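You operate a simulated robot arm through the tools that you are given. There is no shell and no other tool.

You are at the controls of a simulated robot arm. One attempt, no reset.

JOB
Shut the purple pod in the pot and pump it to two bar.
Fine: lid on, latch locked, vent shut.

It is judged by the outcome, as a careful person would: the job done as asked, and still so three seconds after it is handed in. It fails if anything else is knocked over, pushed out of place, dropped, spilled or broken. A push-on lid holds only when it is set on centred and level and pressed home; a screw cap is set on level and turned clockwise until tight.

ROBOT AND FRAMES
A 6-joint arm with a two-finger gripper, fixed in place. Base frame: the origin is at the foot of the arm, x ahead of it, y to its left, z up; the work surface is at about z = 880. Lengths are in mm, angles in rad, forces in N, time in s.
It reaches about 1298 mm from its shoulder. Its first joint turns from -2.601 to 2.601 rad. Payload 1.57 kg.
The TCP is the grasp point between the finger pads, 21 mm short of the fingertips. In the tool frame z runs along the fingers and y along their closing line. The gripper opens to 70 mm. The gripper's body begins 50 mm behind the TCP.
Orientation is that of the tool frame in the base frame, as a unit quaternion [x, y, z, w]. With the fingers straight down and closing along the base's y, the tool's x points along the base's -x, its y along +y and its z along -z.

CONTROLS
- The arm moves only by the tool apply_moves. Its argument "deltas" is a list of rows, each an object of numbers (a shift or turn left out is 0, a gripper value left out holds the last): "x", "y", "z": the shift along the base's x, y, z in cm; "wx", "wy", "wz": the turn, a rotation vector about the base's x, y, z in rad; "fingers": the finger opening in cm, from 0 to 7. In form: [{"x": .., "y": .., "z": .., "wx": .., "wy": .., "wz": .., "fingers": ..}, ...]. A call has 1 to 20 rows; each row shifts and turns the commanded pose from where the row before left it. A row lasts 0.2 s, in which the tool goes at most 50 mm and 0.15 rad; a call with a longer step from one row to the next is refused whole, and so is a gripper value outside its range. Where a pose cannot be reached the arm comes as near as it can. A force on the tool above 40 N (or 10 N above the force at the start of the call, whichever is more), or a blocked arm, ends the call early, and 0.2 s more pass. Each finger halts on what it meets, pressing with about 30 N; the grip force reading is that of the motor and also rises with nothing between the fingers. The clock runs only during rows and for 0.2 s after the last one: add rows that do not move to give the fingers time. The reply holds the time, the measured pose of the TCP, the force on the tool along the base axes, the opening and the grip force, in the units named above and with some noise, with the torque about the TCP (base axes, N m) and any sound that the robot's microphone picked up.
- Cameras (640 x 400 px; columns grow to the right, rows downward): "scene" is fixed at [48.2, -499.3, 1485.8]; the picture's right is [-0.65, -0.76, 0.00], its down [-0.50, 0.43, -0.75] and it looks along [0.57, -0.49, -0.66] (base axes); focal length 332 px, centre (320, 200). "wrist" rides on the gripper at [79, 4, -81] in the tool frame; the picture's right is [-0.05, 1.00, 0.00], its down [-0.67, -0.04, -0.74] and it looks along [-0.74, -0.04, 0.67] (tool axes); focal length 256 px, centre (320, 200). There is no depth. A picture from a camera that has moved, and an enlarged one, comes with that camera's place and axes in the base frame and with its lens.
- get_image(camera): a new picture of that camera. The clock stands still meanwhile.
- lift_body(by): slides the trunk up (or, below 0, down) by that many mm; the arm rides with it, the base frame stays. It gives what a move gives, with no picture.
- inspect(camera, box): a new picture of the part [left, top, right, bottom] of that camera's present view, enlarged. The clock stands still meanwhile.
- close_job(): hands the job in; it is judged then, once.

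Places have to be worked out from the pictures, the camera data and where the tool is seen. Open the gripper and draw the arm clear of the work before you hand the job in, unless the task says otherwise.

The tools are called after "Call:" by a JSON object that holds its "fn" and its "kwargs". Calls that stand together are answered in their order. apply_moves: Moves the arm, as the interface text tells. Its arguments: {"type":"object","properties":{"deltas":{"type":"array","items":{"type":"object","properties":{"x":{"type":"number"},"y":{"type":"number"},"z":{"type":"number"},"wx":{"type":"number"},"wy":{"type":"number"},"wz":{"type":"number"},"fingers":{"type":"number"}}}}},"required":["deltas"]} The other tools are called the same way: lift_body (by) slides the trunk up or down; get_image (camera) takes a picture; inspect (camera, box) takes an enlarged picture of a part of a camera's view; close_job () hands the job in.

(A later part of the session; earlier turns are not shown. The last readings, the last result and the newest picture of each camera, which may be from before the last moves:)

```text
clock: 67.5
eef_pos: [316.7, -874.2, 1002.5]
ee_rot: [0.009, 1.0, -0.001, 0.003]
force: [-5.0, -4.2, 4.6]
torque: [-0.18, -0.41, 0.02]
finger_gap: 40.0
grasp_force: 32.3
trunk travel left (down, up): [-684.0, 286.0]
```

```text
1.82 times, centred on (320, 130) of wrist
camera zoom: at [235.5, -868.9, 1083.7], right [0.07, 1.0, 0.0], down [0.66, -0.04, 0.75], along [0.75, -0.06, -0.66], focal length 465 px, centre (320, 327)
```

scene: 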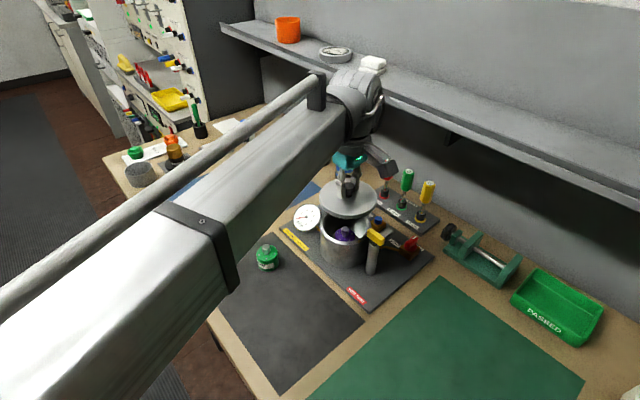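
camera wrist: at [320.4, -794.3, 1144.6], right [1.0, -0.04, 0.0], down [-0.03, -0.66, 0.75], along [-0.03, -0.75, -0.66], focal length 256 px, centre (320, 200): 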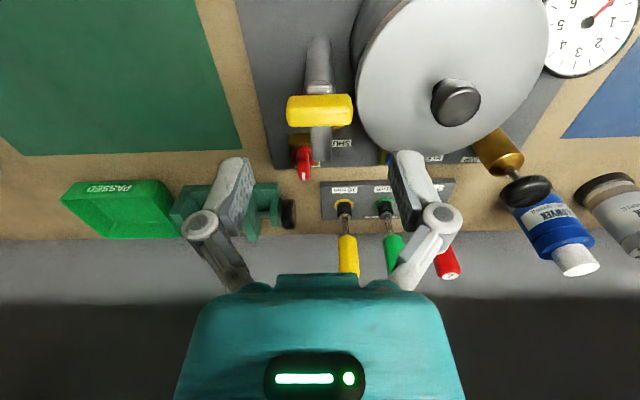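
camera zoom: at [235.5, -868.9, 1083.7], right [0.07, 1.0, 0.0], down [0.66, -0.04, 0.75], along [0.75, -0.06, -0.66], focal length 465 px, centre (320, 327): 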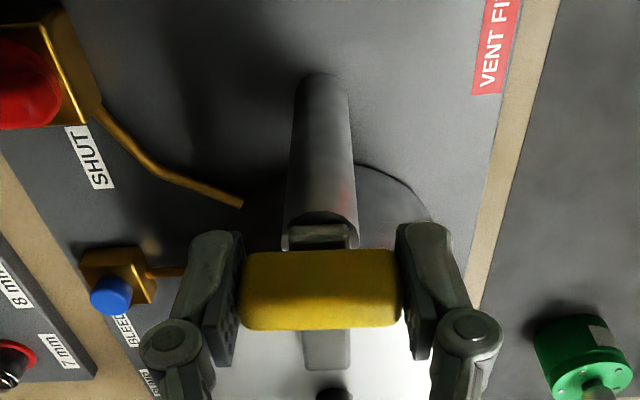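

The bar now points at the lid knob (about 1.54 rad turned), low torque, no click yet. I'll turn slightly further, gently, to feel for a stop or lock.

Call:
{"fn": "apply_moves", "kwargs": {"deltas": [{"wz": 0.05}, {"wz": 0.05}, {}]}}

```text
clock: 68.3
eef_pos: [317.9, -874.1, 1002.7]
ee_rot: [-0.039, 0.999, -0.001, 0.002]
force: [-1.4, 0.4, 0.7]
torque: [0.04, 0.04, -0.82]
finger_gap: 40.1
grasp_force: 31.9
trunk travel left (down, up): [-684.0, 286.0]
```

A clear resisting torque (-0.82 N·m) appeared: the latch has met its stop. Checking visually.

Call:
{"fn": "inspect", "kwargs": {"camera": "wrist", "box": [160, 20, 480, 240]}}

Call:
{"fn": "inspect", "kwargs": {"camera": "scene", "box": [320, 190, 440, 285]}}

```text
1.82 times, centred on (320, 130) of wrist
camera zoom: at [236.3, -876.9, 1083.5], right [-0.03, 1.0, 0.0], down [0.66, 0.02, 0.75], along [0.75, 0.02, -0.66], focal length 465 px, centre (320, 327)
```

zoom: 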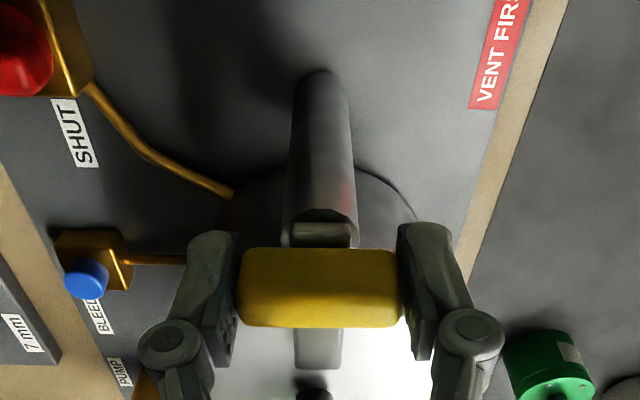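

```text
4.21 times, centred on (380, 238) of scene
camera zoom: at [48.2, -499.3, 1485.8], right [-0.65, -0.76, 0.0], down [-0.5, 0.43, -0.75], along [0.57, -0.49, -0.66], focal length 1400 px, centre (67, 42)
```

zoom: 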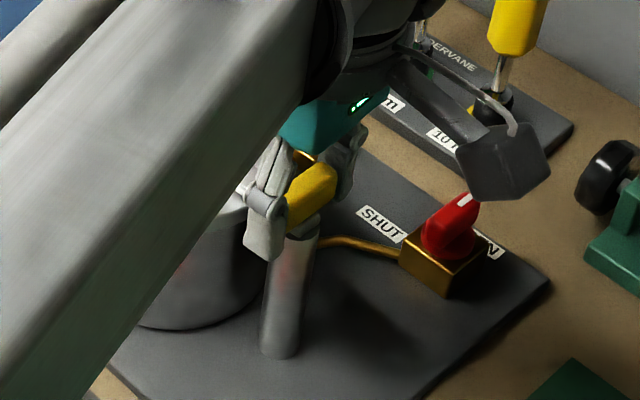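

The bar lies across the lid, pointing at its knob, against its stop. I'll release the handle, raise, and look from clear.

Call:
{"fn": "apply_moves", "kwargs": {"deltas": [{"fingers": 6.4}, {}, {}, {}]}}

Call:
{"fn": "lift_body", "kwargs": {"by": 80}}

Call:
{"fn": "get_image", "kwargs": {"camera": "wrist"}}

Call:
{"fn": "get_image", "kwargs": {"camera": "scene"}}

```text
clock: 69.3
eef_pos: [317.5, -876.6, 1002.3]
ee_rot: [-0.041, 0.999, -0.002, 0.002]
force: [0.7, 0.3, 0.0]
torque: [-0.04, -0.02, 0.02]
finger_gap: 64.1
grasp_force: 0.0
trunk travel left (down, up): [-684.0, 286.0]
```

```text
clock: 70.4
eef_pos: [318.4, -874.6, 1081.5]
ee_rot: [-0.04, 0.999, -0.002, 0.003]
force: [0.4, 0.6, 0.4]
torque: [0.01, -0.02, -0.02]
finger_gap: 64.1
grasp_force: 0.0
trunk travel left (down, up): [-764.0, 206.0]
```

```text
taken
camera wrist: at [236.4, -877.1, 1163.5], right [-0.03, 1.0, 0.0], down [0.66, 0.02, 0.75], along [0.75, 0.02, -0.66], focal length 256 px, centre (320, 200)
```

wrist: 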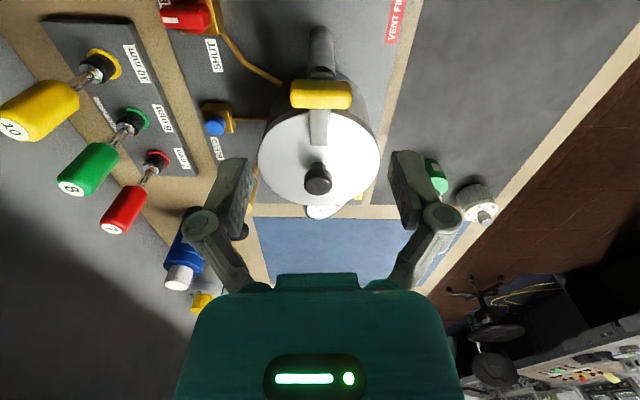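

```text
taken
```

scene: 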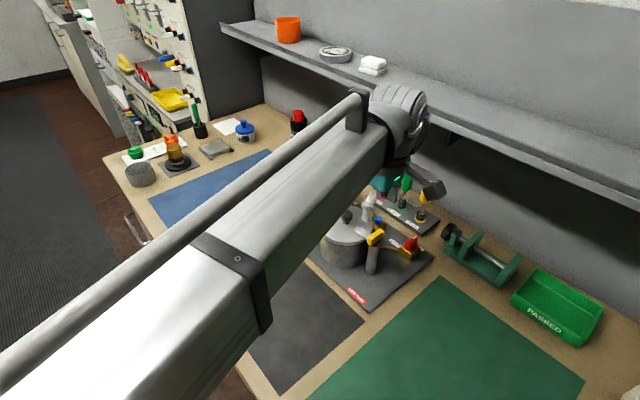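

Zooming in on the latch over the lid.

Call:
{"fn": "inspect", "kwargs": {"camera": "wrist", "box": [230, 20, 400, 220]}}

Call:
{"fn": "inspect", "kwargs": {"camera": "scene", "box": [310, 180, 440, 290]}}

Call:
{"fn": "inspect", "kwargs": {"camera": "wrist", "box": [130, 0, 290, 140]}}

```text
2.00 times, centred on (315, 120) of wrist
camera zoom: at [236.4, -877.1, 1163.5], right [-0.03, 1.0, 0.0], down [0.66, 0.02, 0.75], along [0.75, 0.02, -0.66], focal length 512 px, centre (330, 360)
```

zoom: 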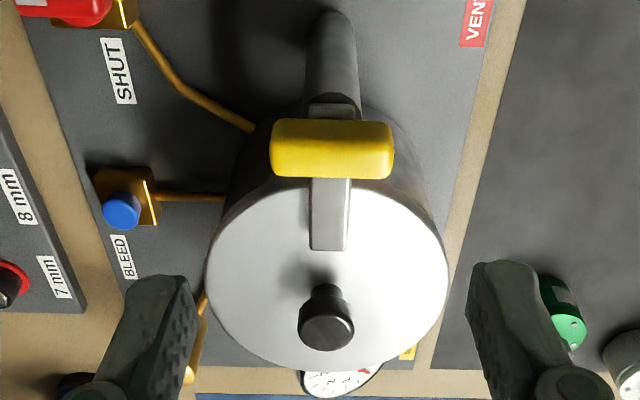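

```text
3.64 times, centred on (375, 235) of scene
camera zoom: at [48.2, -499.3, 1485.8], right [-0.65, -0.76, 0.0], down [-0.5, 0.43, -0.75], along [0.57, -0.49, -0.66], focal length 1209 px, centre (120, 73)
```

zoom: 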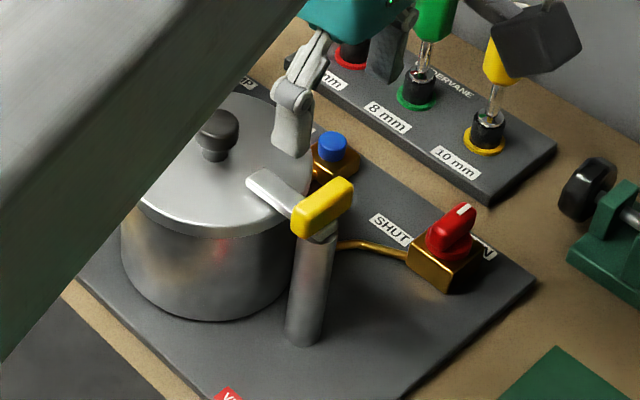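

```text
2.86 times, centred on (210, 70) of wrist
camera zoom: at [236.4, -877.1, 1163.5], right [-0.03, 1.0, 0.0], down [0.66, 0.02, 0.75], along [0.75, 0.02, -0.66], focal length 731 px, centre (634, 571)
```

zoom: 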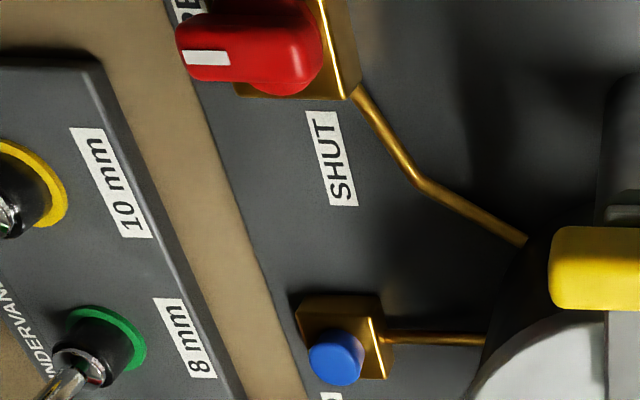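

The latch bar lies squarely over the lid. Now the vent: the red handle points to -y (OPEN) while the SHUT label is on its +x side, so it needs +90° as well. I'll turn the tool back to closing along x and move toward the valve for a close look.

Call:
{"fn": "apply_moves", "kwargs": {"deltas": [{"wz": -0.127, "x": -0.15, "y": -0.3}, {"wz": -0.127, "x": -0.15, "y": -0.3}, {"wz": -0.127, "x": -0.15, "y": -0.3}, {"wz": -0.127, "x": -0.15, "y": -0.3}, {"wz": -0.127, "x": -0.15, "y": -0.3}, {"wz": -0.127, "x": -0.15, "y": -0.3}, {"wz": -0.127, "x": -0.15, "y": -0.3}, {"wz": -0.127, "x": -0.15, "y": -0.3}, {"wz": -0.127, "x": -0.15, "y": -0.3}, {"wz": -0.127, "x": -0.15, "y": -0.3}, {"wz": -0.127, "x": -0.15, "y": -0.3}, {"wz": -0.127, "x": -0.15, "y": -0.3}, {"wz": -0.127, "x": -0.15, "y": -0.3}, {}, {}]}}

Call:
{"fn": "get_image", "kwargs": {"camera": "wrist"}}

Call:
{"fn": "inspect", "kwargs": {"camera": "wrist", "box": [250, 50, 390, 180]}}

```text
clock: 73.6
eef_pos: [299.3, -915.7, 1082.5]
ee_rot: [0.708, 0.707, -0.003, 0.0]
force: [0.9, 0.0, -0.5]
torque: [-0.01, 0.02, 0.02]
finger_gap: 64.1
grasp_force: 0.0
trunk travel left (down, up): [-764.0, 206.0]
```

```text
taken
camera wrist: at [301.0, -835.4, 1163.6], right [1.0, -0.05, 0.0], down [-0.03, -0.66, 0.75], along [-0.04, -0.75, -0.66], focal length 256 px, centre (320, 200)
```

wrist: 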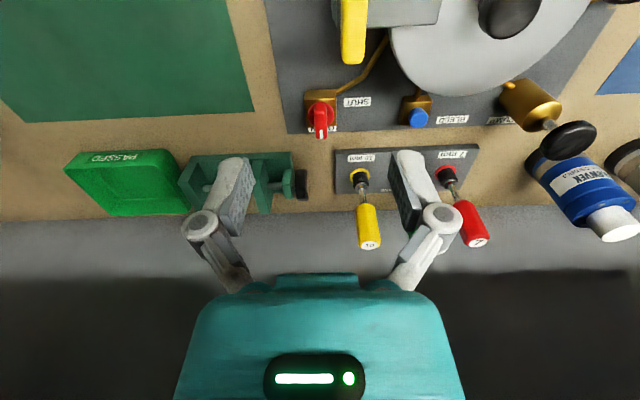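

```text
3.08 times, centred on (320, 115) of wrist
camera zoom: at [301.0, -835.4, 1163.6], right [1.0, -0.05, 0.0], down [-0.03, -0.66, 0.75], along [-0.04, -0.75, -0.66], focal length 788 px, centre (320, 462)
```

zoom: 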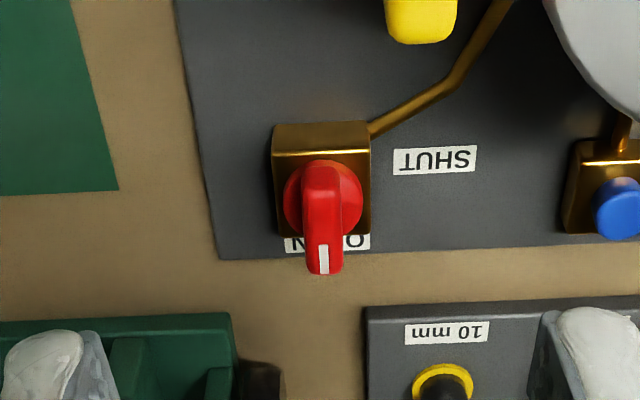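

The vent handle is a red fin about 13 mm wide, pointing -y at OPEN, pivot at about (295, -979), fin top about z 933. Gripping at -90° would put the wrist camera into the yellow latch handle, so I'll approach with the tool at about -60°, letting the closing pads start the turn. Moving over it first.

Call:
{"fn": "apply_moves", "kwargs": {"deltas": [{"wz": 0.131, "x": -0.06, "y": -1.61}, {"wz": 0.131, "x": -0.06, "y": -1.61}, {"wz": 0.131, "x": -0.06, "y": -1.61}, {"wz": 0.131, "x": -0.06, "y": -1.61}, {"fingers": 5.0}, {}]}}

Call:
{"fn": "get_image", "kwargs": {"camera": "wrist"}}

Call:
{"fn": "inspect", "kwargs": {"camera": "wrist", "box": [240, 20, 400, 150]}}

Call:
{"fn": "get_image", "kwargs": {"camera": "scene"}}

```text
clock: 75.0
eef_pos: [295.2, -978.1, 1082.6]
ee_rot: [0.499, 0.867, -0.002, 0.001]
force: [0.4, 0.5, 0.0]
torque: [-0.01, 0.02, 0.0]
finger_gap: 50.0
grasp_force: 0.1
trunk travel left (down, up): [-764.0, 206.0]
```

```text
taken
camera wrist: at [258.4, -908.1, 1163.6], right [0.89, 0.45, 0.0], down [0.3, -0.59, 0.75], along [0.34, -0.67, -0.66], focal length 256 px, centre (320, 200)
```

wrist: 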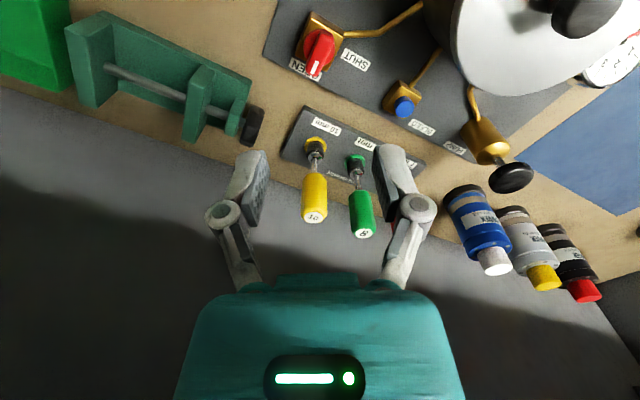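

```text
3.08 times, centred on (320, 85) of wrist
camera zoom: at [258.4, -908.1, 1163.6], right [0.89, 0.45, 0.0], down [0.3, -0.59, 0.75], along [0.34, -0.67, -0.66], focal length 788 px, centre (320, 554)
```

zoom: 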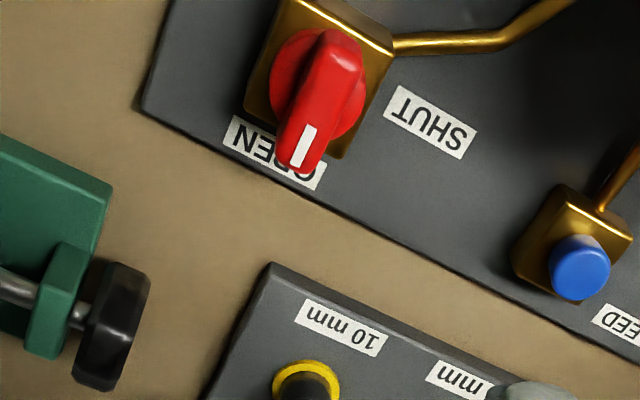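

```text
taken
```

scene: 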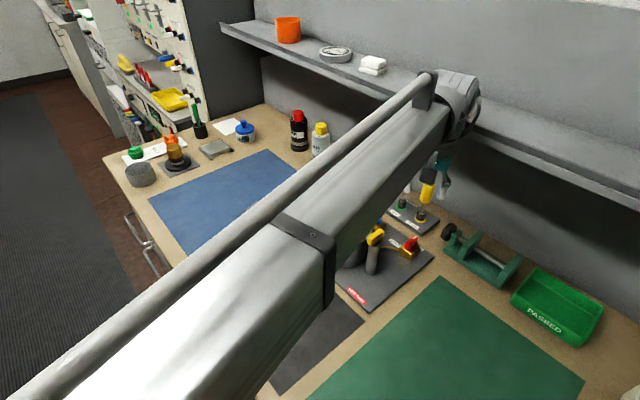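

Triangulating both views: red disc centre about (295, -981, 904), fin top about z 936. Shifting 3 mm in -y and lowering toward it in two steps.

Call:
{"fn": "apply_moves", "kwargs": {"deltas": [{"x": 0.07, "y": -0.28}, {}, {}]}}

Call:
{"fn": "lift_body", "kwargs": {"by": -115}}

Call:
{"fn": "inspect", "kwargs": {"camera": "wrist", "box": [210, 40, 430, 220]}}

Call:
{"fn": "inspect", "kwargs": {"camera": "scene", "box": [350, 150, 500, 290]}}

```text
clock: 75.8
eef_pos: [296.7, -981.8, 1082.9]
ee_rot: [0.5, 0.866, -0.001, 0.001]
force: [-0.2, 0.0, -1.1]
torque: [-0.03, 0.0, 0.0]
finger_gap: 50.2
grasp_force: 0.1
trunk travel left (down, up): [-764.0, 206.0]
```

```text
clock: 77.3
eef_pos: [296.7, -980.6, 967.4]
ee_rot: [0.5, 0.866, -0.002, 0.001]
force: [1.1, 0.4, 0.1]
torque: [-0.01, 0.0, 0.02]
finger_gap: 49.8
grasp_force: 0.1
trunk travel left (down, up): [-649.0, 321.0]
```

```text
2.22 times, centred on (320, 130) of wrist
camera zoom: at [259.0, -910.3, 1048.7], right [0.89, 0.45, 0.0], down [0.3, -0.59, 0.75], along [0.34, -0.67, -0.66], focal length 569 px, centre (320, 356)
```

zoom: 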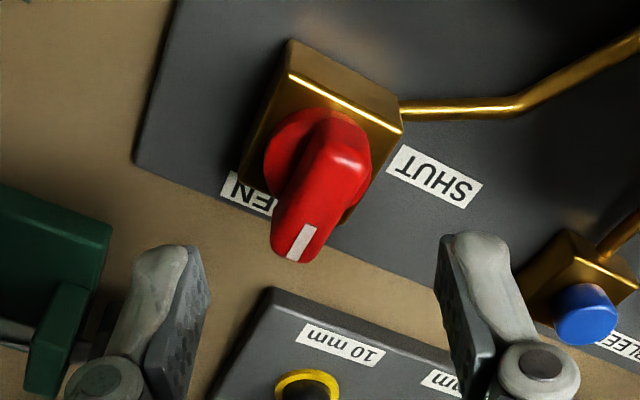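

```text
2.86 times, centred on (425, 220) of scene
camera zoom: at [48.2, -499.3, 1485.8], right [-0.65, -0.76, 0.0], down [-0.5, 0.43, -0.75], along [0.57, -0.49, -0.66], focal length 950 px, centre (20, 143)
```

zoom: 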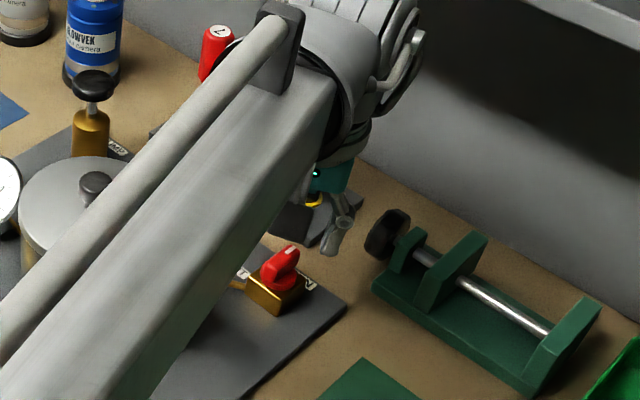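

Aligned over the fin, everything clear. Lowering 33 mm so the pads flank the fin.

Call:
{"fn": "lift_body", "kwargs": {"by": -33}}

Call:
{"fn": "inspect", "kwargs": {"camera": "wrist", "box": [210, 40, 430, 240]}}

```text
clock: 78.1
eef_pos: [295.9, -982.3, 934.8]
ee_rot: [0.5, 0.866, -0.002, 0.001]
force: [0.4, 0.5, 0.4]
torque: [-0.01, 0.0, 0.01]
finger_gap: 50.0
grasp_force: 0.2
trunk travel left (down, up): [-616.0, 354.0]
```

```text
2.00 times, centred on (320, 140) of wrist
camera zoom: at [259.0, -910.3, 1015.6], right [0.89, 0.45, 0.0], down [0.3, -0.59, 0.75], along [0.34, -0.67, -0.66], focal length 512 px, centre (320, 320)
```

zoom: 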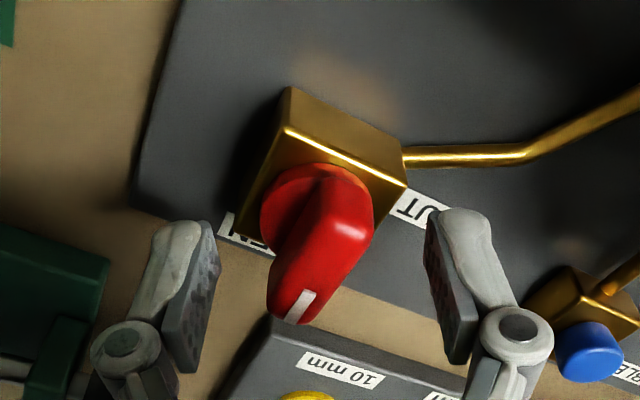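

The fin is between the pads; closing will push its tip toward SHUT. Closing gently.

Call:
{"fn": "apply_moves", "kwargs": {"deltas": [{"fingers": 3.0}, {"fingers": 1.2}, {}, {}, {}]}}

Call:
{"fn": "inspect", "kwargs": {"camera": "wrist", "box": [210, 40, 430, 240]}}

```text
clock: 79.3
eef_pos: [296.1, -981.3, 934.8]
ee_rot: [0.501, 0.866, -0.003, 0.001]
force: [-2.8, -5.4, 3.6]
torque: [-0.07, 0.09, 0.0]
finger_gap: 23.7
grasp_force: 31.8
trunk travel left (down, up): [-616.0, 354.0]
```

```text
2.00 times, centred on (320, 140) of wrist
camera zoom: at [258.5, -910.7, 1015.7], right [0.89, 0.45, 0.0], down [0.3, -0.59, 0.75], along [0.34, -0.67, -0.66], focal length 512 px, centre (320, 320)
```

zoom: 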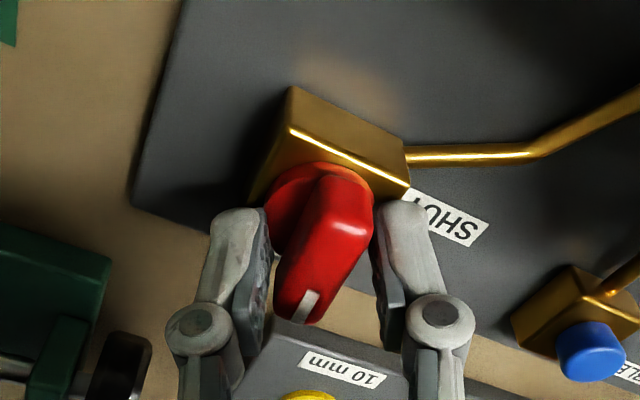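

The fin is wedged between the pads and the turn direction drives it toward SHUT. Rotating the tool counter-clockwise in stages.

Call:
{"fn": "apply_moves", "kwargs": {"deltas": [{"wz": 0.1}, {"wz": 0.1}, {"wz": 0.1}, {"wz": 0.1}, {}]}}

Call:
{"fn": "inspect", "kwargs": {"camera": "wrist", "box": [210, 40, 430, 240]}}

```text
clock: 80.5
eef_pos: [298.1, -982.3, 934.5]
ee_rot: [0.318, 0.948, -0.002, 0.001]
force: [2.2, -4.0, 4.0]
torque: [-0.1, -0.16, 0.01]
finger_gap: 24.0
grasp_force: 32.4
trunk travel left (down, up): [-616.0, 354.0]
```

```text
2.00 times, centred on (320, 140) of wrist
camera zoom: at [234.1, -929.8, 1015.7], right [0.64, 0.77, 0.0], down [0.51, -0.43, 0.75], along [0.57, -0.48, -0.66], focal length 512 px, centre (320, 320)
```

zoom: 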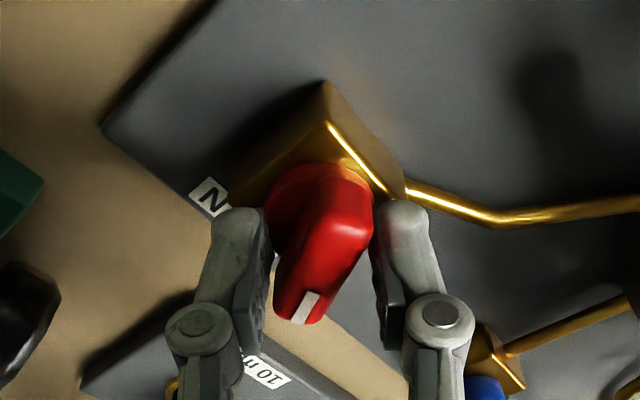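

The vent lever follows the tool. Continuing.

Call:
{"fn": "apply_moves", "kwargs": {"deltas": [{"wz": 0.12}, {"wz": 0.12}, {"wz": 0.12}, {"wz": 0.12}, {"wz": 0.12}, {}]}}

Call:
{"fn": "inspect", "kwargs": {"camera": "wrist", "box": [210, 40, 430, 240]}}

Call:
{"fn": "inspect", "kwargs": {"camera": "scene", "box": [350, 150, 500, 290]}}

```text
clock: 81.9
eef_pos: [296.9, -980.1, 933.5]
ee_rot: [0.023, 1.0, 0.0, 0.002]
force: [2.4, 16.5, -8.0]
torque: [0.32, -0.18, -0.04]
finger_gap: 23.9
grasp_force: 31.9
trunk travel left (down, up): [-616.0, 354.0]
```

```text
2.00 times, centred on (320, 140) of wrist
camera zoom: at [216.1, -972.1, 1015.8], right [0.1, 1.0, 0.0], down [0.66, -0.06, 0.75], along [0.74, -0.07, -0.67], focal length 512 px, centre (320, 320)
```

zoom: 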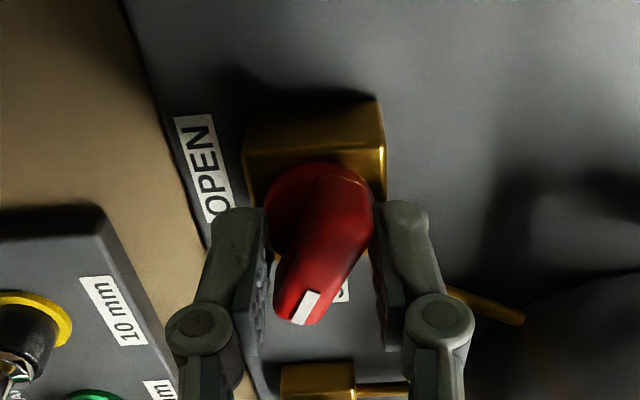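

```text
2.86 times, centred on (425, 220) of scene
camera zoom: at [48.2, -499.3, 1485.8], right [-0.65, -0.76, 0.0], down [-0.5, 0.43, -0.75], along [0.57, -0.49, -0.66], focal length 950 px, centre (20, 143)
```

zoom: 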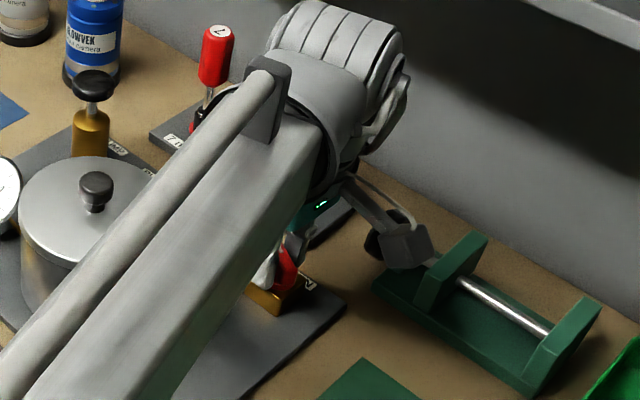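

Lever is now about 25° short of SHUT, with a 16 N sideways load. I'll ease the tool +y slightly and turn the rest, watching for the stop.

Call:
{"fn": "apply_moves", "kwargs": {"deltas": [{"wz": 0.08, "y": 0.1}, {"wz": 0.08, "y": 0.05}, {"wz": 0.08}, {}]}}

Call:
{"fn": "inspect", "kwargs": {"camera": "wrist", "box": [210, 40, 430, 240]}}

```text
clock: 82.9
eef_pos: [298.0, -978.7, 934.3]
ee_rot: [-0.098, 0.995, -0.001, 0.001]
force: [4.9, 14.4, -7.0]
torque: [0.3, -0.04, -0.06]
finger_gap: 23.5
grasp_force: 32.2
trunk travel left (down, up): [-616.0, 354.0]
```

```text
2.00 times, centred on (320, 140) of wrist
camera zoom: at [216.4, -990.5, 1015.9], right [-0.14, 0.99, 0.0], down [0.66, 0.1, 0.75], along [0.74, 0.1, -0.66], focal length 512 px, centre (320, 320)
```

zoom: 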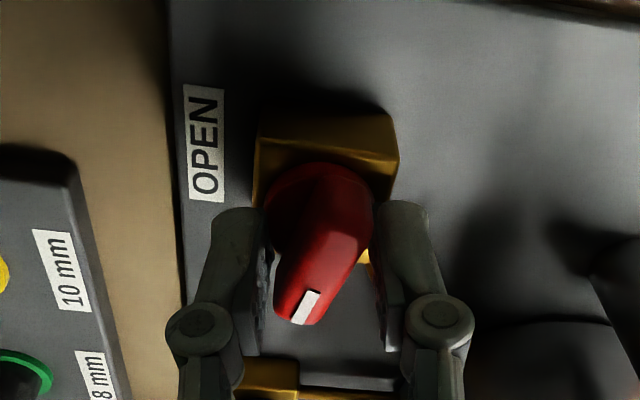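

Still turning freely. Continuing gently toward the stop.

Call:
{"fn": "apply_moves", "kwargs": {"deltas": [{"wz": 0.06, "y": 0.05}, {"wz": 0.06, "y": 0.05}, {"wz": 0.06}, {}]}}

Call:
{"fn": "inspect", "kwargs": {"camera": "wrist", "box": [210, 40, 430, 240]}}

```text
clock: 83.9
eef_pos: [297.2, -978.1, 934.7]
ee_rot: [-0.185, 0.983, -0.002, 0.001]
force: [1.2, 9.3, -3.1]
torque: [0.23, -0.16, -0.02]
finger_gap: 23.7
grasp_force: 32.4
trunk travel left (down, up): [-616.0, 354.0]
```

```text
2.00 times, centred on (320, 140) of wrist
camera zoom: at [219.5, -1003.9, 1016.0], right [-0.32, 0.95, 0.0], down [0.63, 0.21, 0.75], along [0.71, 0.23, -0.67], focal length 512 px, centre (320, 320)
```

zoom: 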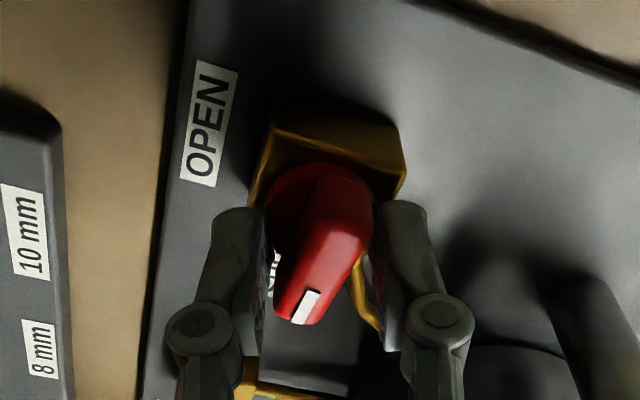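

By geometry (23.7 mm grip on the 13 mm fin) the lever lags the pads by 30°, so it is about 9° short of SHUT. Continuing.

Call:
{"fn": "apply_moves", "kwargs": {"deltas": [{"wz": 0.06, "y": 0.04}, {"wz": 0.06}, {"wz": 0.05}, {}]}}

Call:
{"fn": "inspect", "kwargs": {"camera": "wrist", "box": [210, 40, 430, 240]}}

```text
clock: 84.9
eef_pos: [296.4, -978.9, 935.5]
ee_rot: [-0.268, 0.963, -0.002, 0.002]
force: [-0.9, -4.6, 5.0]
torque: [0.29, -0.12, -0.77]
finger_gap: 24.5
grasp_force: 32.1
trunk travel left (down, up): [-616.0, 354.0]
```

```text
2.00 times, centred on (320, 140) of wrist
camera zoom: at [223.8, -1016.6, 1016.0], right [-0.47, 0.88, -0.01], down [0.58, 0.32, 0.75], along [0.66, 0.35, -0.67], focal length 512 px, centre (320, 320)
```

zoom: 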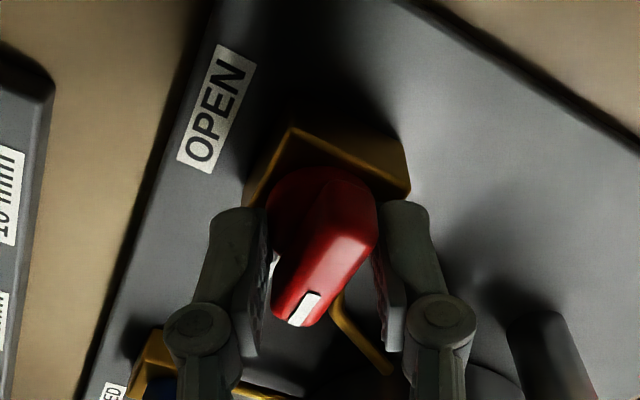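

Stop reached (torque -0.77 N·m). Releasing the lever and raising to verify it points to SHUT.

Call:
{"fn": "apply_moves", "kwargs": {"deltas": [{"fingers": 5.5}, {}, {}, {}]}}

Call:
{"fn": "lift_body", "kwargs": {"by": 145}}

Call:
{"fn": "inspect", "kwargs": {"camera": "wrist", "box": [220, 0, 420, 160]}}

Call:
{"fn": "get_image", "kwargs": {"camera": "scene"}}

```text
clock: 85.9
eef_pos: [297.2, -979.0, 934.6]
ee_rot: [-0.268, 0.964, -0.001, 0.003]
force: [-0.6, -0.1, 0.5]
torque: [0.03, 0.02, -0.02]
finger_gap: 54.8
grasp_force: 0.0
trunk travel left (down, up): [-616.0, 354.0]
```

```text
clock: 87.6
eef_pos: [296.0, -978.3, 1079.4]
ee_rot: [-0.269, 0.963, -0.001, 0.002]
force: [-0.2, 0.0, 1.1]
torque: [-0.02, 0.0, 0.0]
finger_gap: 54.9
grasp_force: 0.0
trunk travel left (down, up): [-761.0, 209.0]
```

```text
2.50 times, centred on (320, 80) of wrist
camera zoom: at [224.2, -1016.1, 1160.5], right [-0.47, 0.88, 0.0], down [0.59, 0.31, 0.75], along [0.66, 0.35, -0.66], focal length 640 px, centre (320, 500)
```

zoom: 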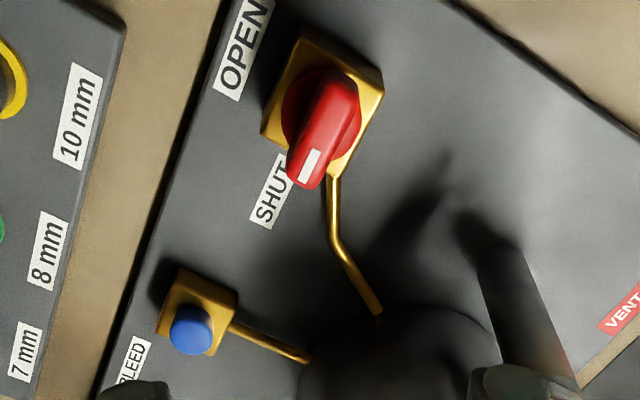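

```text
taken
```

scene: 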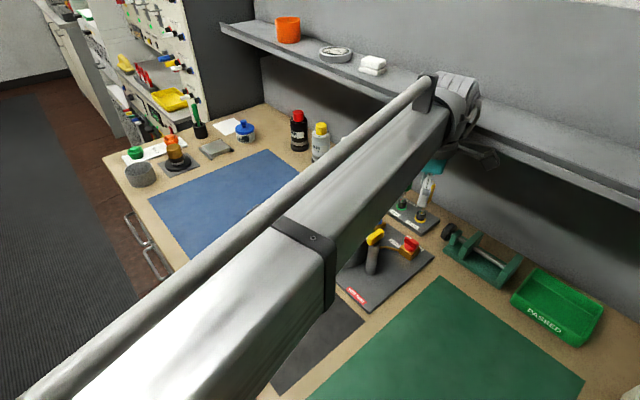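

The vent lever now points at SHUT. Next the pump: the brass cylinder with black knob at roughly (505, -972). Moving to look at it closely.

Call:
{"fn": "apply_moves", "kwargs": {"deltas": [{"wz": -0.121, "x": 1.3, "y": 0.5}, {"wz": -0.121, "x": 1.3, "y": 0.5}, {"wz": -0.121, "x": 1.3, "y": 0.5}, {"wz": -0.121, "x": 1.3, "y": 0.5}, {"wz": -0.121, "x": 1.3, "y": 0.5}, {"wz": -0.121, "x": 1.3, "y": 0.5}, {"wz": -0.121, "x": 1.3, "y": 0.5}, {"wz": -0.121, "x": 1.3, "y": 0.5}, {"wz": -0.121, "x": 1.3, "y": 0.5}, {"wz": -0.121, "x": 1.3, "y": 0.5}, {"wz": -0.121, "x": 1.3, "y": 0.5}, {}, {}]}}

Call:
{"fn": "get_image", "kwargs": {"camera": "wrist"}}

Call:
{"fn": "get_image", "kwargs": {"camera": "scene"}}

```text
clock: 90.4
eef_pos: [438.8, -924.2, 1078.7]
ee_rot: [0.384, 0.924, -0.003, 0.001]
force: [0.0, 0.0, -0.2]
torque: [-0.03, -0.01, 0.02]
finger_gap: 55.2
grasp_force: 0.1
trunk travel left (down, up): [-761.0, 209.0]
```

```text
taken
camera wrist: at [384.1, -864.3, 1160.6], right [0.75, 0.67, 0.0], down [0.45, -0.49, 0.75], along [0.5, -0.56, -0.66], focal length 256 px, centre (320, 200)
```

wrist: 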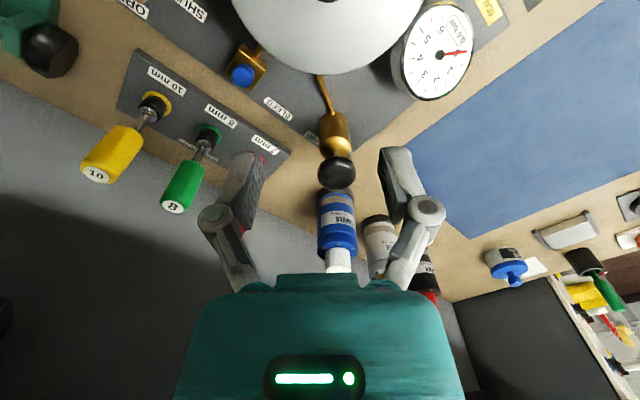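

```text
taken
```

scene: 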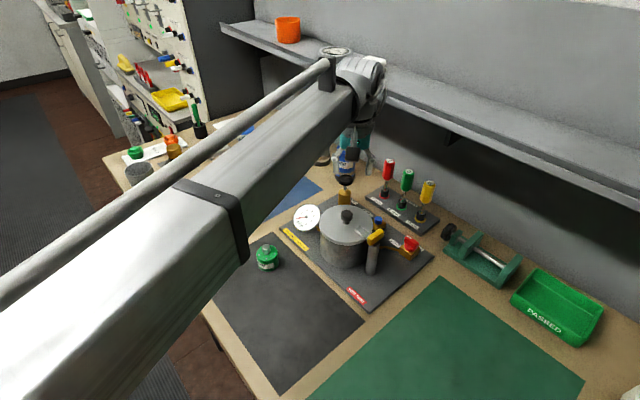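

Call:
{"fn": "inspect", "kwargs": {"camera": "wrist", "box": [260, 70, 410, 210]}}

Call:
{"fn": "inspect", "kwargs": {"camera": "scene", "box": [290, 150, 420, 260]}}

Call:
{"fn": "inspect", "kwargs": {"camera": "wrist", "box": [380, 0, 480, 110]}}

```text
2.86 times, centred on (335, 140) of wrist
camera zoom: at [384.1, -864.3, 1160.6], right [0.75, 0.67, 0.0], down [0.45, -0.49, 0.75], along [0.5, -0.56, -0.66], focal length 731 px, centre (277, 371)
```

zoom: 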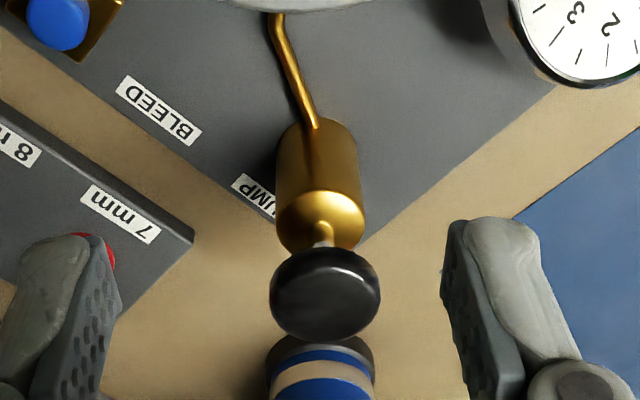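

```text
3.64 times, centred on (355, 205) of scene
camera zoom: at [48.2, -499.3, 1485.8], right [-0.65, -0.76, 0.0], down [-0.5, 0.43, -0.75], along [0.57, -0.49, -0.66], focal length 1209 px, centre (193, 182)
```

zoom: 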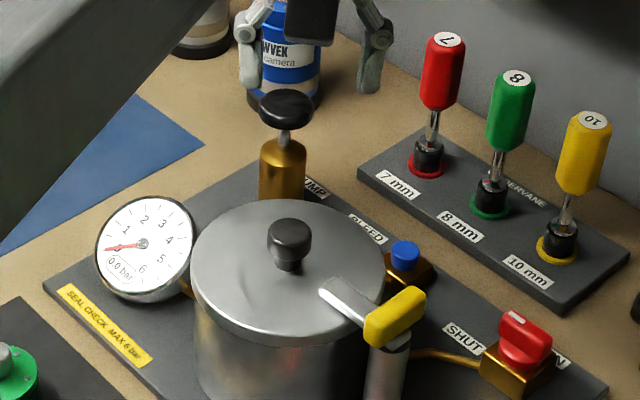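

```text
3.64 times, centred on (430, 55) of wrist
camera zoom: at [384.1, -864.3, 1160.6], right [0.75, 0.67, 0.0], down [0.45, -0.49, 0.75], along [0.5, -0.56, -0.66], focal length 931 px, centre (-80, 727)
```

zoom: 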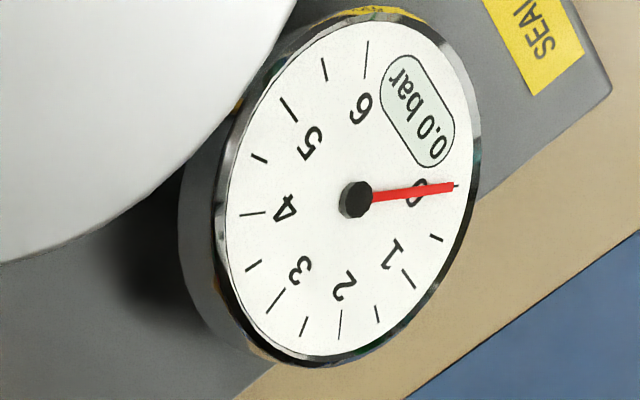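

The gauge reads 0.0 bar. The pump knob (about 36 mm across) triangulates to about (507, -976), top z about 980, with its rod extended. I'll move over it and close the fingers to press with the fingertips.

Call:
{"fn": "apply_moves", "kwargs": {"deltas": [{"x": 3.5, "y": -2.64}, {"x": 3.5, "y": -2.64}, {}, {}]}}

Call:
{"fn": "get_image", "kwargs": {"camera": "wrist"}}

Call:
{"fn": "inspect", "kwargs": {"camera": "wrist", "box": [240, 30, 400, 170]}}

Call:
{"fn": "inspect", "kwargs": {"camera": "scene", "box": [290, 130, 420, 240]}}

```text
clock: 91.4
eef_pos: [512.1, -975.5, 1080.7]
ee_rot: [0.383, 0.924, -0.002, 0.001]
force: [0.3, 0.9, -0.1]
torque: [-0.02, 0.0, -0.04]
finger_gap: 55.1
grasp_force: 0.0
trunk travel left (down, up): [-761.0, 209.0]
```

```text
taken
camera wrist: at [457.0, -916.2, 1160.6], right [0.75, 0.67, 0.0], down [0.45, -0.49, 0.75], along [0.5, -0.56, -0.66], focal length 256 px, centre (320, 200)
```

wrist: 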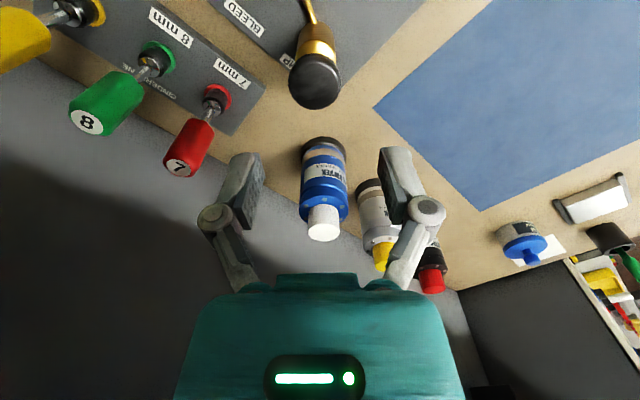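

```text
2.86 times, centred on (320, 100) of wrist
camera zoom: at [457.0, -916.2, 1160.6], right [0.75, 0.67, 0.0], down [0.45, -0.49, 0.75], along [0.5, -0.56, -0.66], focal length 731 px, centre (320, 486)
```

zoom: 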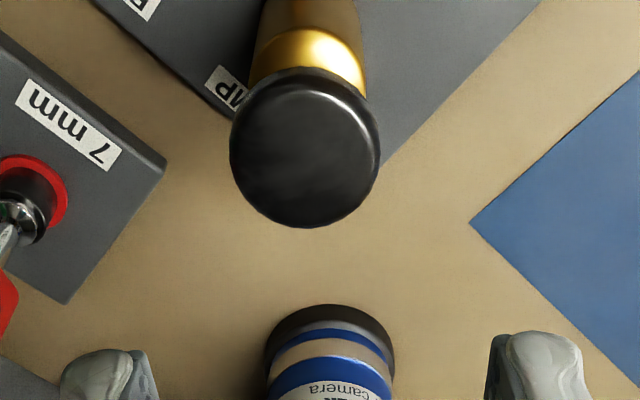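

```text
3.64 times, centred on (355, 185) of scene
camera zoom: at [48.2, -499.3, 1485.8], right [-0.65, -0.76, 0.0], down [-0.5, 0.43, -0.75], along [0.57, -0.49, -0.66], focal length 1209 px, centre (193, 254)
```

zoom: 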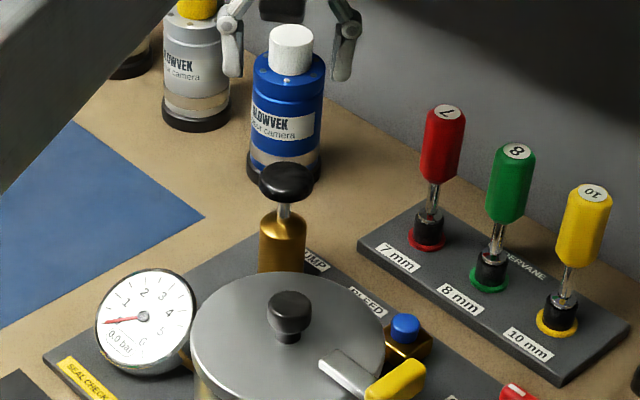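

Two views agree on the knob at (507.5, -977, top z about 979). Correcting by (-2.4, -2.0) mm, closing the fingers, and lowering to just above the knob.

Call:
{"fn": "apply_moves", "kwargs": {"deltas": [{"x": -0.24, "y": -0.2, "fingers": 0.0}, {}, {}, {}, {}]}}

Call:
{"fn": "lift_body", "kwargs": {"by": -65}}

Call:
{"fn": "get_image", "kwargs": {"camera": "wrist"}}

Call:
{"fn": "inspect", "kwargs": {"camera": "scene", "box": [290, 130, 420, 240]}}

```text
clock: 92.6
eef_pos: [509.6, -978.3, 1078.8]
ee_rot: [0.384, 0.924, -0.003, 0.001]
force: [-0.2, -0.7, -0.5]
torque: [0.01, -0.01, 0.0]
finger_gap: 0.0
grasp_force: 28.8
trunk travel left (down, up): [-761.0, 209.0]
```

```text
clock: 93.6
eef_pos: [509.0, -977.9, 1013.6]
ee_rot: [0.383, 0.924, -0.002, 0.002]
force: [0.5, 0.4, 0.1]
torque: [0.02, -0.01, 0.0]
finger_gap: 0.2
grasp_force: 28.7
trunk travel left (down, up): [-696.0, 274.0]
```

```text
taken
camera wrist: at [453.7, -918.3, 1095.7], right [0.75, 0.67, 0.0], down [0.45, -0.49, 0.75], along [0.5, -0.56, -0.66], focal length 256 px, centre (320, 200)
```

wrist: 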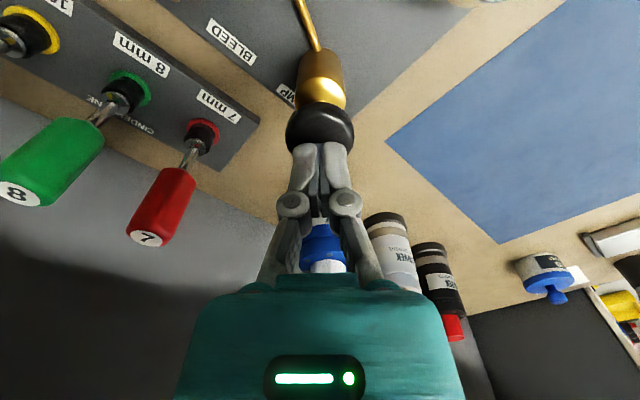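

```text
3.64 times, centred on (355, 185) of scene
camera zoom: at [48.2, -499.3, 1485.8], right [-0.65, -0.76, 0.0], down [-0.5, 0.43, -0.75], along [0.57, -0.49, -0.66], focal length 1209 px, centre (193, 254)
```

zoom: 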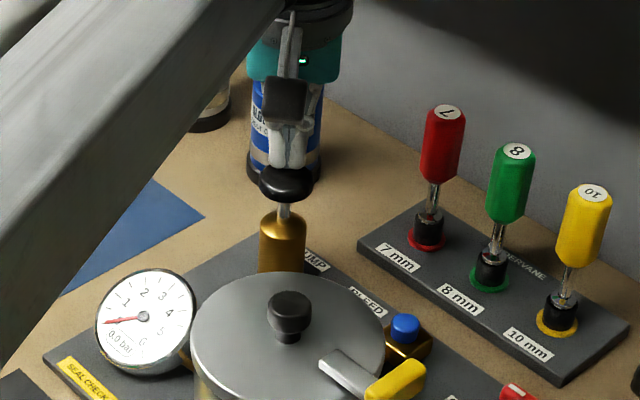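

Fingertips are centred over the knob and the gauge is visible in the scene view. Lowering toward contact.

Call:
{"fn": "lift_body", "kwargs": {"by": -12}}

Call:
{"fn": "lift_body", "kwargs": {"by": -4}}

```text
clock: 94.2
eef_pos: [509.1, -977.8, 1002.9]
ee_rot: [0.384, 0.923, -0.001, 0.001]
force: [0.5, -0.1, -0.4]
torque: [0.01, -0.01, -0.02]
finger_gap: 0.0
grasp_force: 28.7
trunk travel left (down, up): [-684.0, 286.0]
```

```text
clock: 94.8
eef_pos: [508.2, -978.1, 998.8]
ee_rot: [0.383, 0.924, -0.002, 0.001]
force: [0.3, 1.2, 1.6]
torque: [-0.02, -0.01, 0.0]
finger_gap: 6.0
grasp_force: 28.1
trunk travel left (down, up): [-680.0, 290.0]
```

Light contact, but the finger gap opened to 6 mm. Checking the picture before pressing.

Call:
{"fn": "inspect", "kwargs": {"camera": "wrist", "box": [250, 70, 390, 220]}}

Call:
{"fn": "inspect", "kwargs": {"camera": "scene", "box": [300, 140, 390, 230]}}

```text
2.67 times, centred on (320, 145) of wrist
camera zoom: at [453.7, -918.4, 1079.7], right [0.75, 0.67, 0.0], down [0.45, -0.49, 0.75], along [0.5, -0.56, -0.66], focal length 683 px, centre (320, 347)
```

zoom: 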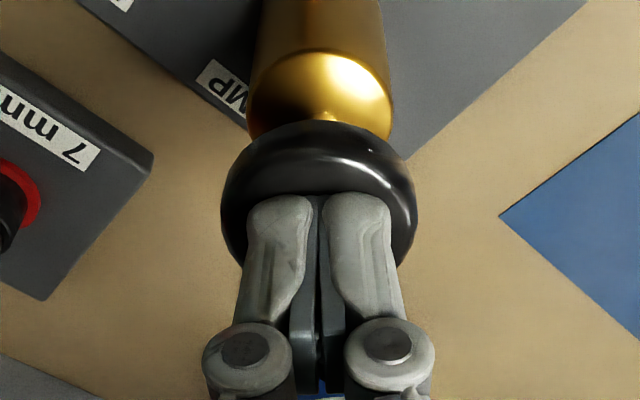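

```text
4.44 times, centred on (345, 185) of scene
camera zoom: at [48.2, -499.3, 1485.8], right [-0.65, -0.76, 0.0], down [-0.5, 0.43, -0.75], along [0.57, -0.49, -0.66], focal length 1478 px, centre (209, 267)
```

zoom: 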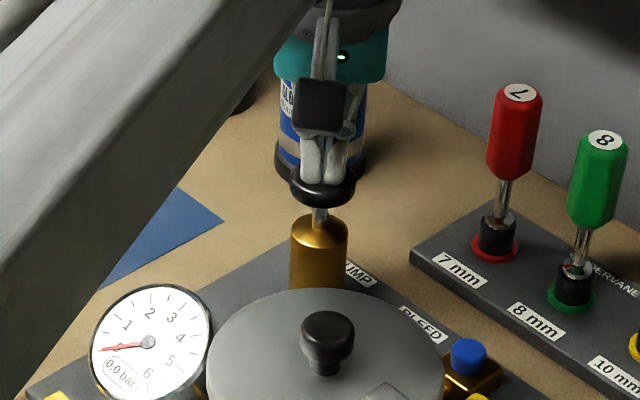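

The tips rest on the knob's top. I'll press a little further in small steps, watching force and finger gap.

Call:
{"fn": "lift_body", "kwargs": {"by": -3}}

```text
clock: 95.3
eef_pos: [508.8, -978.3, 995.4]
ee_rot: [0.383, 0.924, -0.002, 0.001]
force: [0.7, 0.0, 1.8]
torque: [0.01, -0.02, 0.0]
finger_gap: 6.2
grasp_force: 28.5
trunk travel left (down, up): [-677.0, 293.0]
```

Only 1.8 N: the knob is moving down easily. Continuing the stroke.

Call:
{"fn": "lift_body", "kwargs": {"by": -5}}

Call:
{"fn": "inspect", "kwargs": {"camera": "scene", "box": [290, 150, 390, 240]}}

Call:
{"fn": "inspect", "kwargs": {"camera": "wrist", "box": [250, 70, 390, 220]}}

```text
clock: 95.8
eef_pos: [508.0, -978.9, 990.0]
ee_rot: [0.383, 0.924, -0.002, 0.0]
force: [0.2, -0.4, 2.8]
torque: [-0.05, 0.0, -0.01]
finger_gap: 6.1
grasp_force: 28.9
trunk travel left (down, up): [-672.0, 298.0]
```

```text
4.44 times, centred on (340, 195) of scene
camera zoom: at [48.2, -499.3, 1485.8], right [-0.65, -0.76, 0.0], down [-0.5, 0.43, -0.75], along [0.57, -0.49, -0.66], focal length 1478 px, centre (231, 222)
```

zoom: 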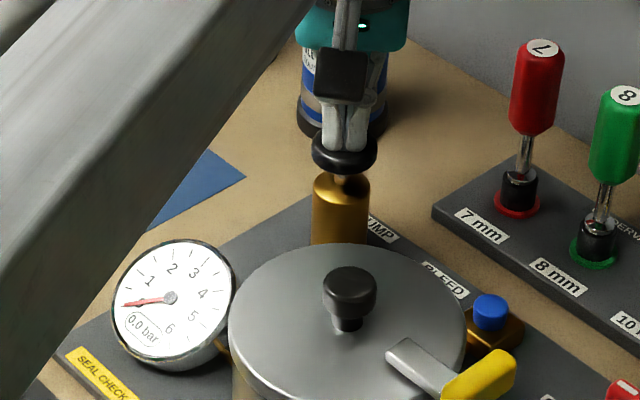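

```text
2.67 times, centred on (320, 145) of wrist
camera zoom: at [453.7, -918.2, 1071.8], right [0.75, 0.67, 0.0], down [0.45, -0.49, 0.75], along [0.5, -0.56, -0.66], focal length 683 px, centre (320, 347)
```

zoom: 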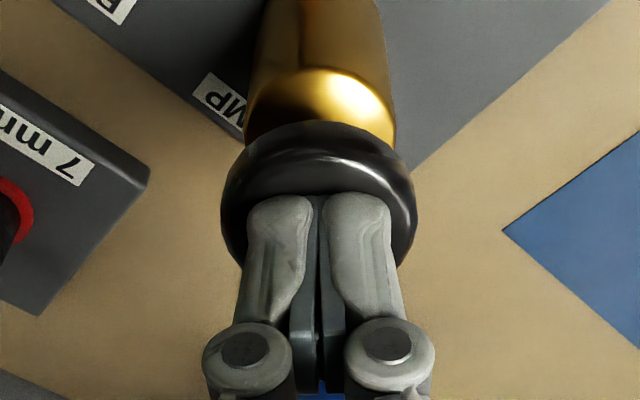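

The knob is moving down with the tool (rod shortening), still 0.0 bar mid-stroke. Continuing to the bottom of the stroke.

Call:
{"fn": "lift_body", "kwargs": {"by": -4}}

Call:
{"fn": "lift_body", "kwargs": {"by": -3}}

Call:
{"fn": "inspect", "kwargs": {"camera": "scene", "box": [290, 150, 390, 240]}}

```text
clock: 96.3
eef_pos: [508.1, -977.2, 986.6]
ee_rot: [0.384, 0.923, -0.002, 0.001]
force: [-0.2, -1.4, 4.8]
torque: [-0.01, 0.0, -0.03]
finger_gap: 5.7
grasp_force: 28.6
trunk travel left (down, up): [-668.0, 302.0]
```

```text
clock: 96.9
eef_pos: [509.5, -977.2, 984.0]
ee_rot: [0.384, 0.923, -0.003, 0.001]
force: [1.9, -1.0, 5.7]
torque: [-0.06, -0.01, 0.02]
finger_gap: 6.0
grasp_force: 28.5
trunk travel left (down, up): [-665.0, 305.0]
```

```text
4.44 times, centred on (340, 195) of scene
camera zoom: at [48.2, -499.3, 1485.8], right [-0.65, -0.76, 0.0], down [-0.5, 0.43, -0.75], along [0.57, -0.49, -0.66], focal length 1478 px, centre (231, 222)
```

zoom: 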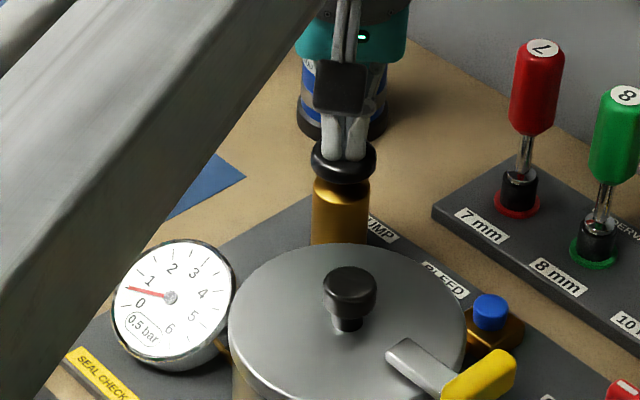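

The gauge jumped to 0.5 bar: about 0.5 bar per stroke. Raising to let the knob return, then checking it follows.

Call:
{"fn": "lift_body", "kwargs": {"by": 19}}

Call:
{"fn": "inspect", "kwargs": {"camera": "scene", "box": [290, 150, 390, 240]}}

```text
clock: 97.5
eef_pos: [509.9, -978.2, 1001.9]
ee_rot: [0.383, 0.924, -0.002, 0.0]
force: [0.1, -0.8, -0.6]
torque: [0.0, -0.01, 0.0]
finger_gap: 0.0
grasp_force: 28.3
trunk travel left (down, up): [-684.0, 286.0]
```

```text
4.44 times, centred on (340, 195) of scene
camera zoom: at [48.2, -499.3, 1485.8], right [-0.65, -0.76, 0.0], down [-0.5, 0.43, -0.75], along [0.57, -0.49, -0.66], focal length 1478 px, centre (231, 222)
```

zoom: 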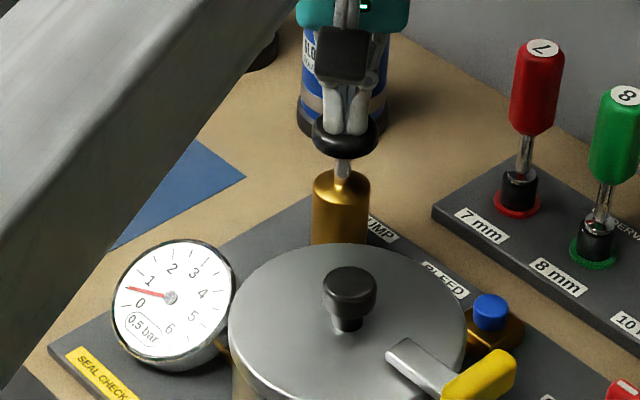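

The knob springs back and the gauge holds 0.5 bar. Second stroke with the same travel.

Call:
{"fn": "lift_body", "kwargs": {"by": -19}}

Call:
{"fn": "inspect", "kwargs": {"camera": "scene", "box": [290, 150, 390, 240]}}

```text
clock: 98.2
eef_pos: [508.7, -978.7, 984.5]
ee_rot: [0.383, 0.924, -0.002, 0.001]
force: [0.4, -1.8, 5.1]
torque: [-0.03, -0.02, -0.01]
finger_gap: 6.0
grasp_force: 28.6
trunk travel left (down, up): [-665.0, 305.0]
```

```text
4.44 times, centred on (340, 195) of scene
camera zoom: at [48.2, -499.3, 1485.8], right [-0.65, -0.76, 0.0], down [-0.5, 0.43, -0.75], along [0.57, -0.49, -0.66], focal length 1478 px, centre (231, 222)
```

zoom: 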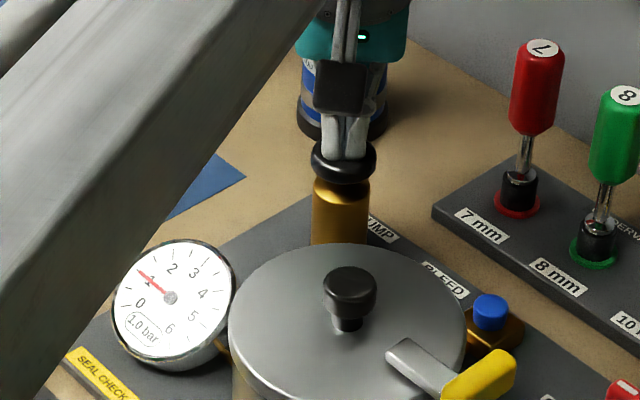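

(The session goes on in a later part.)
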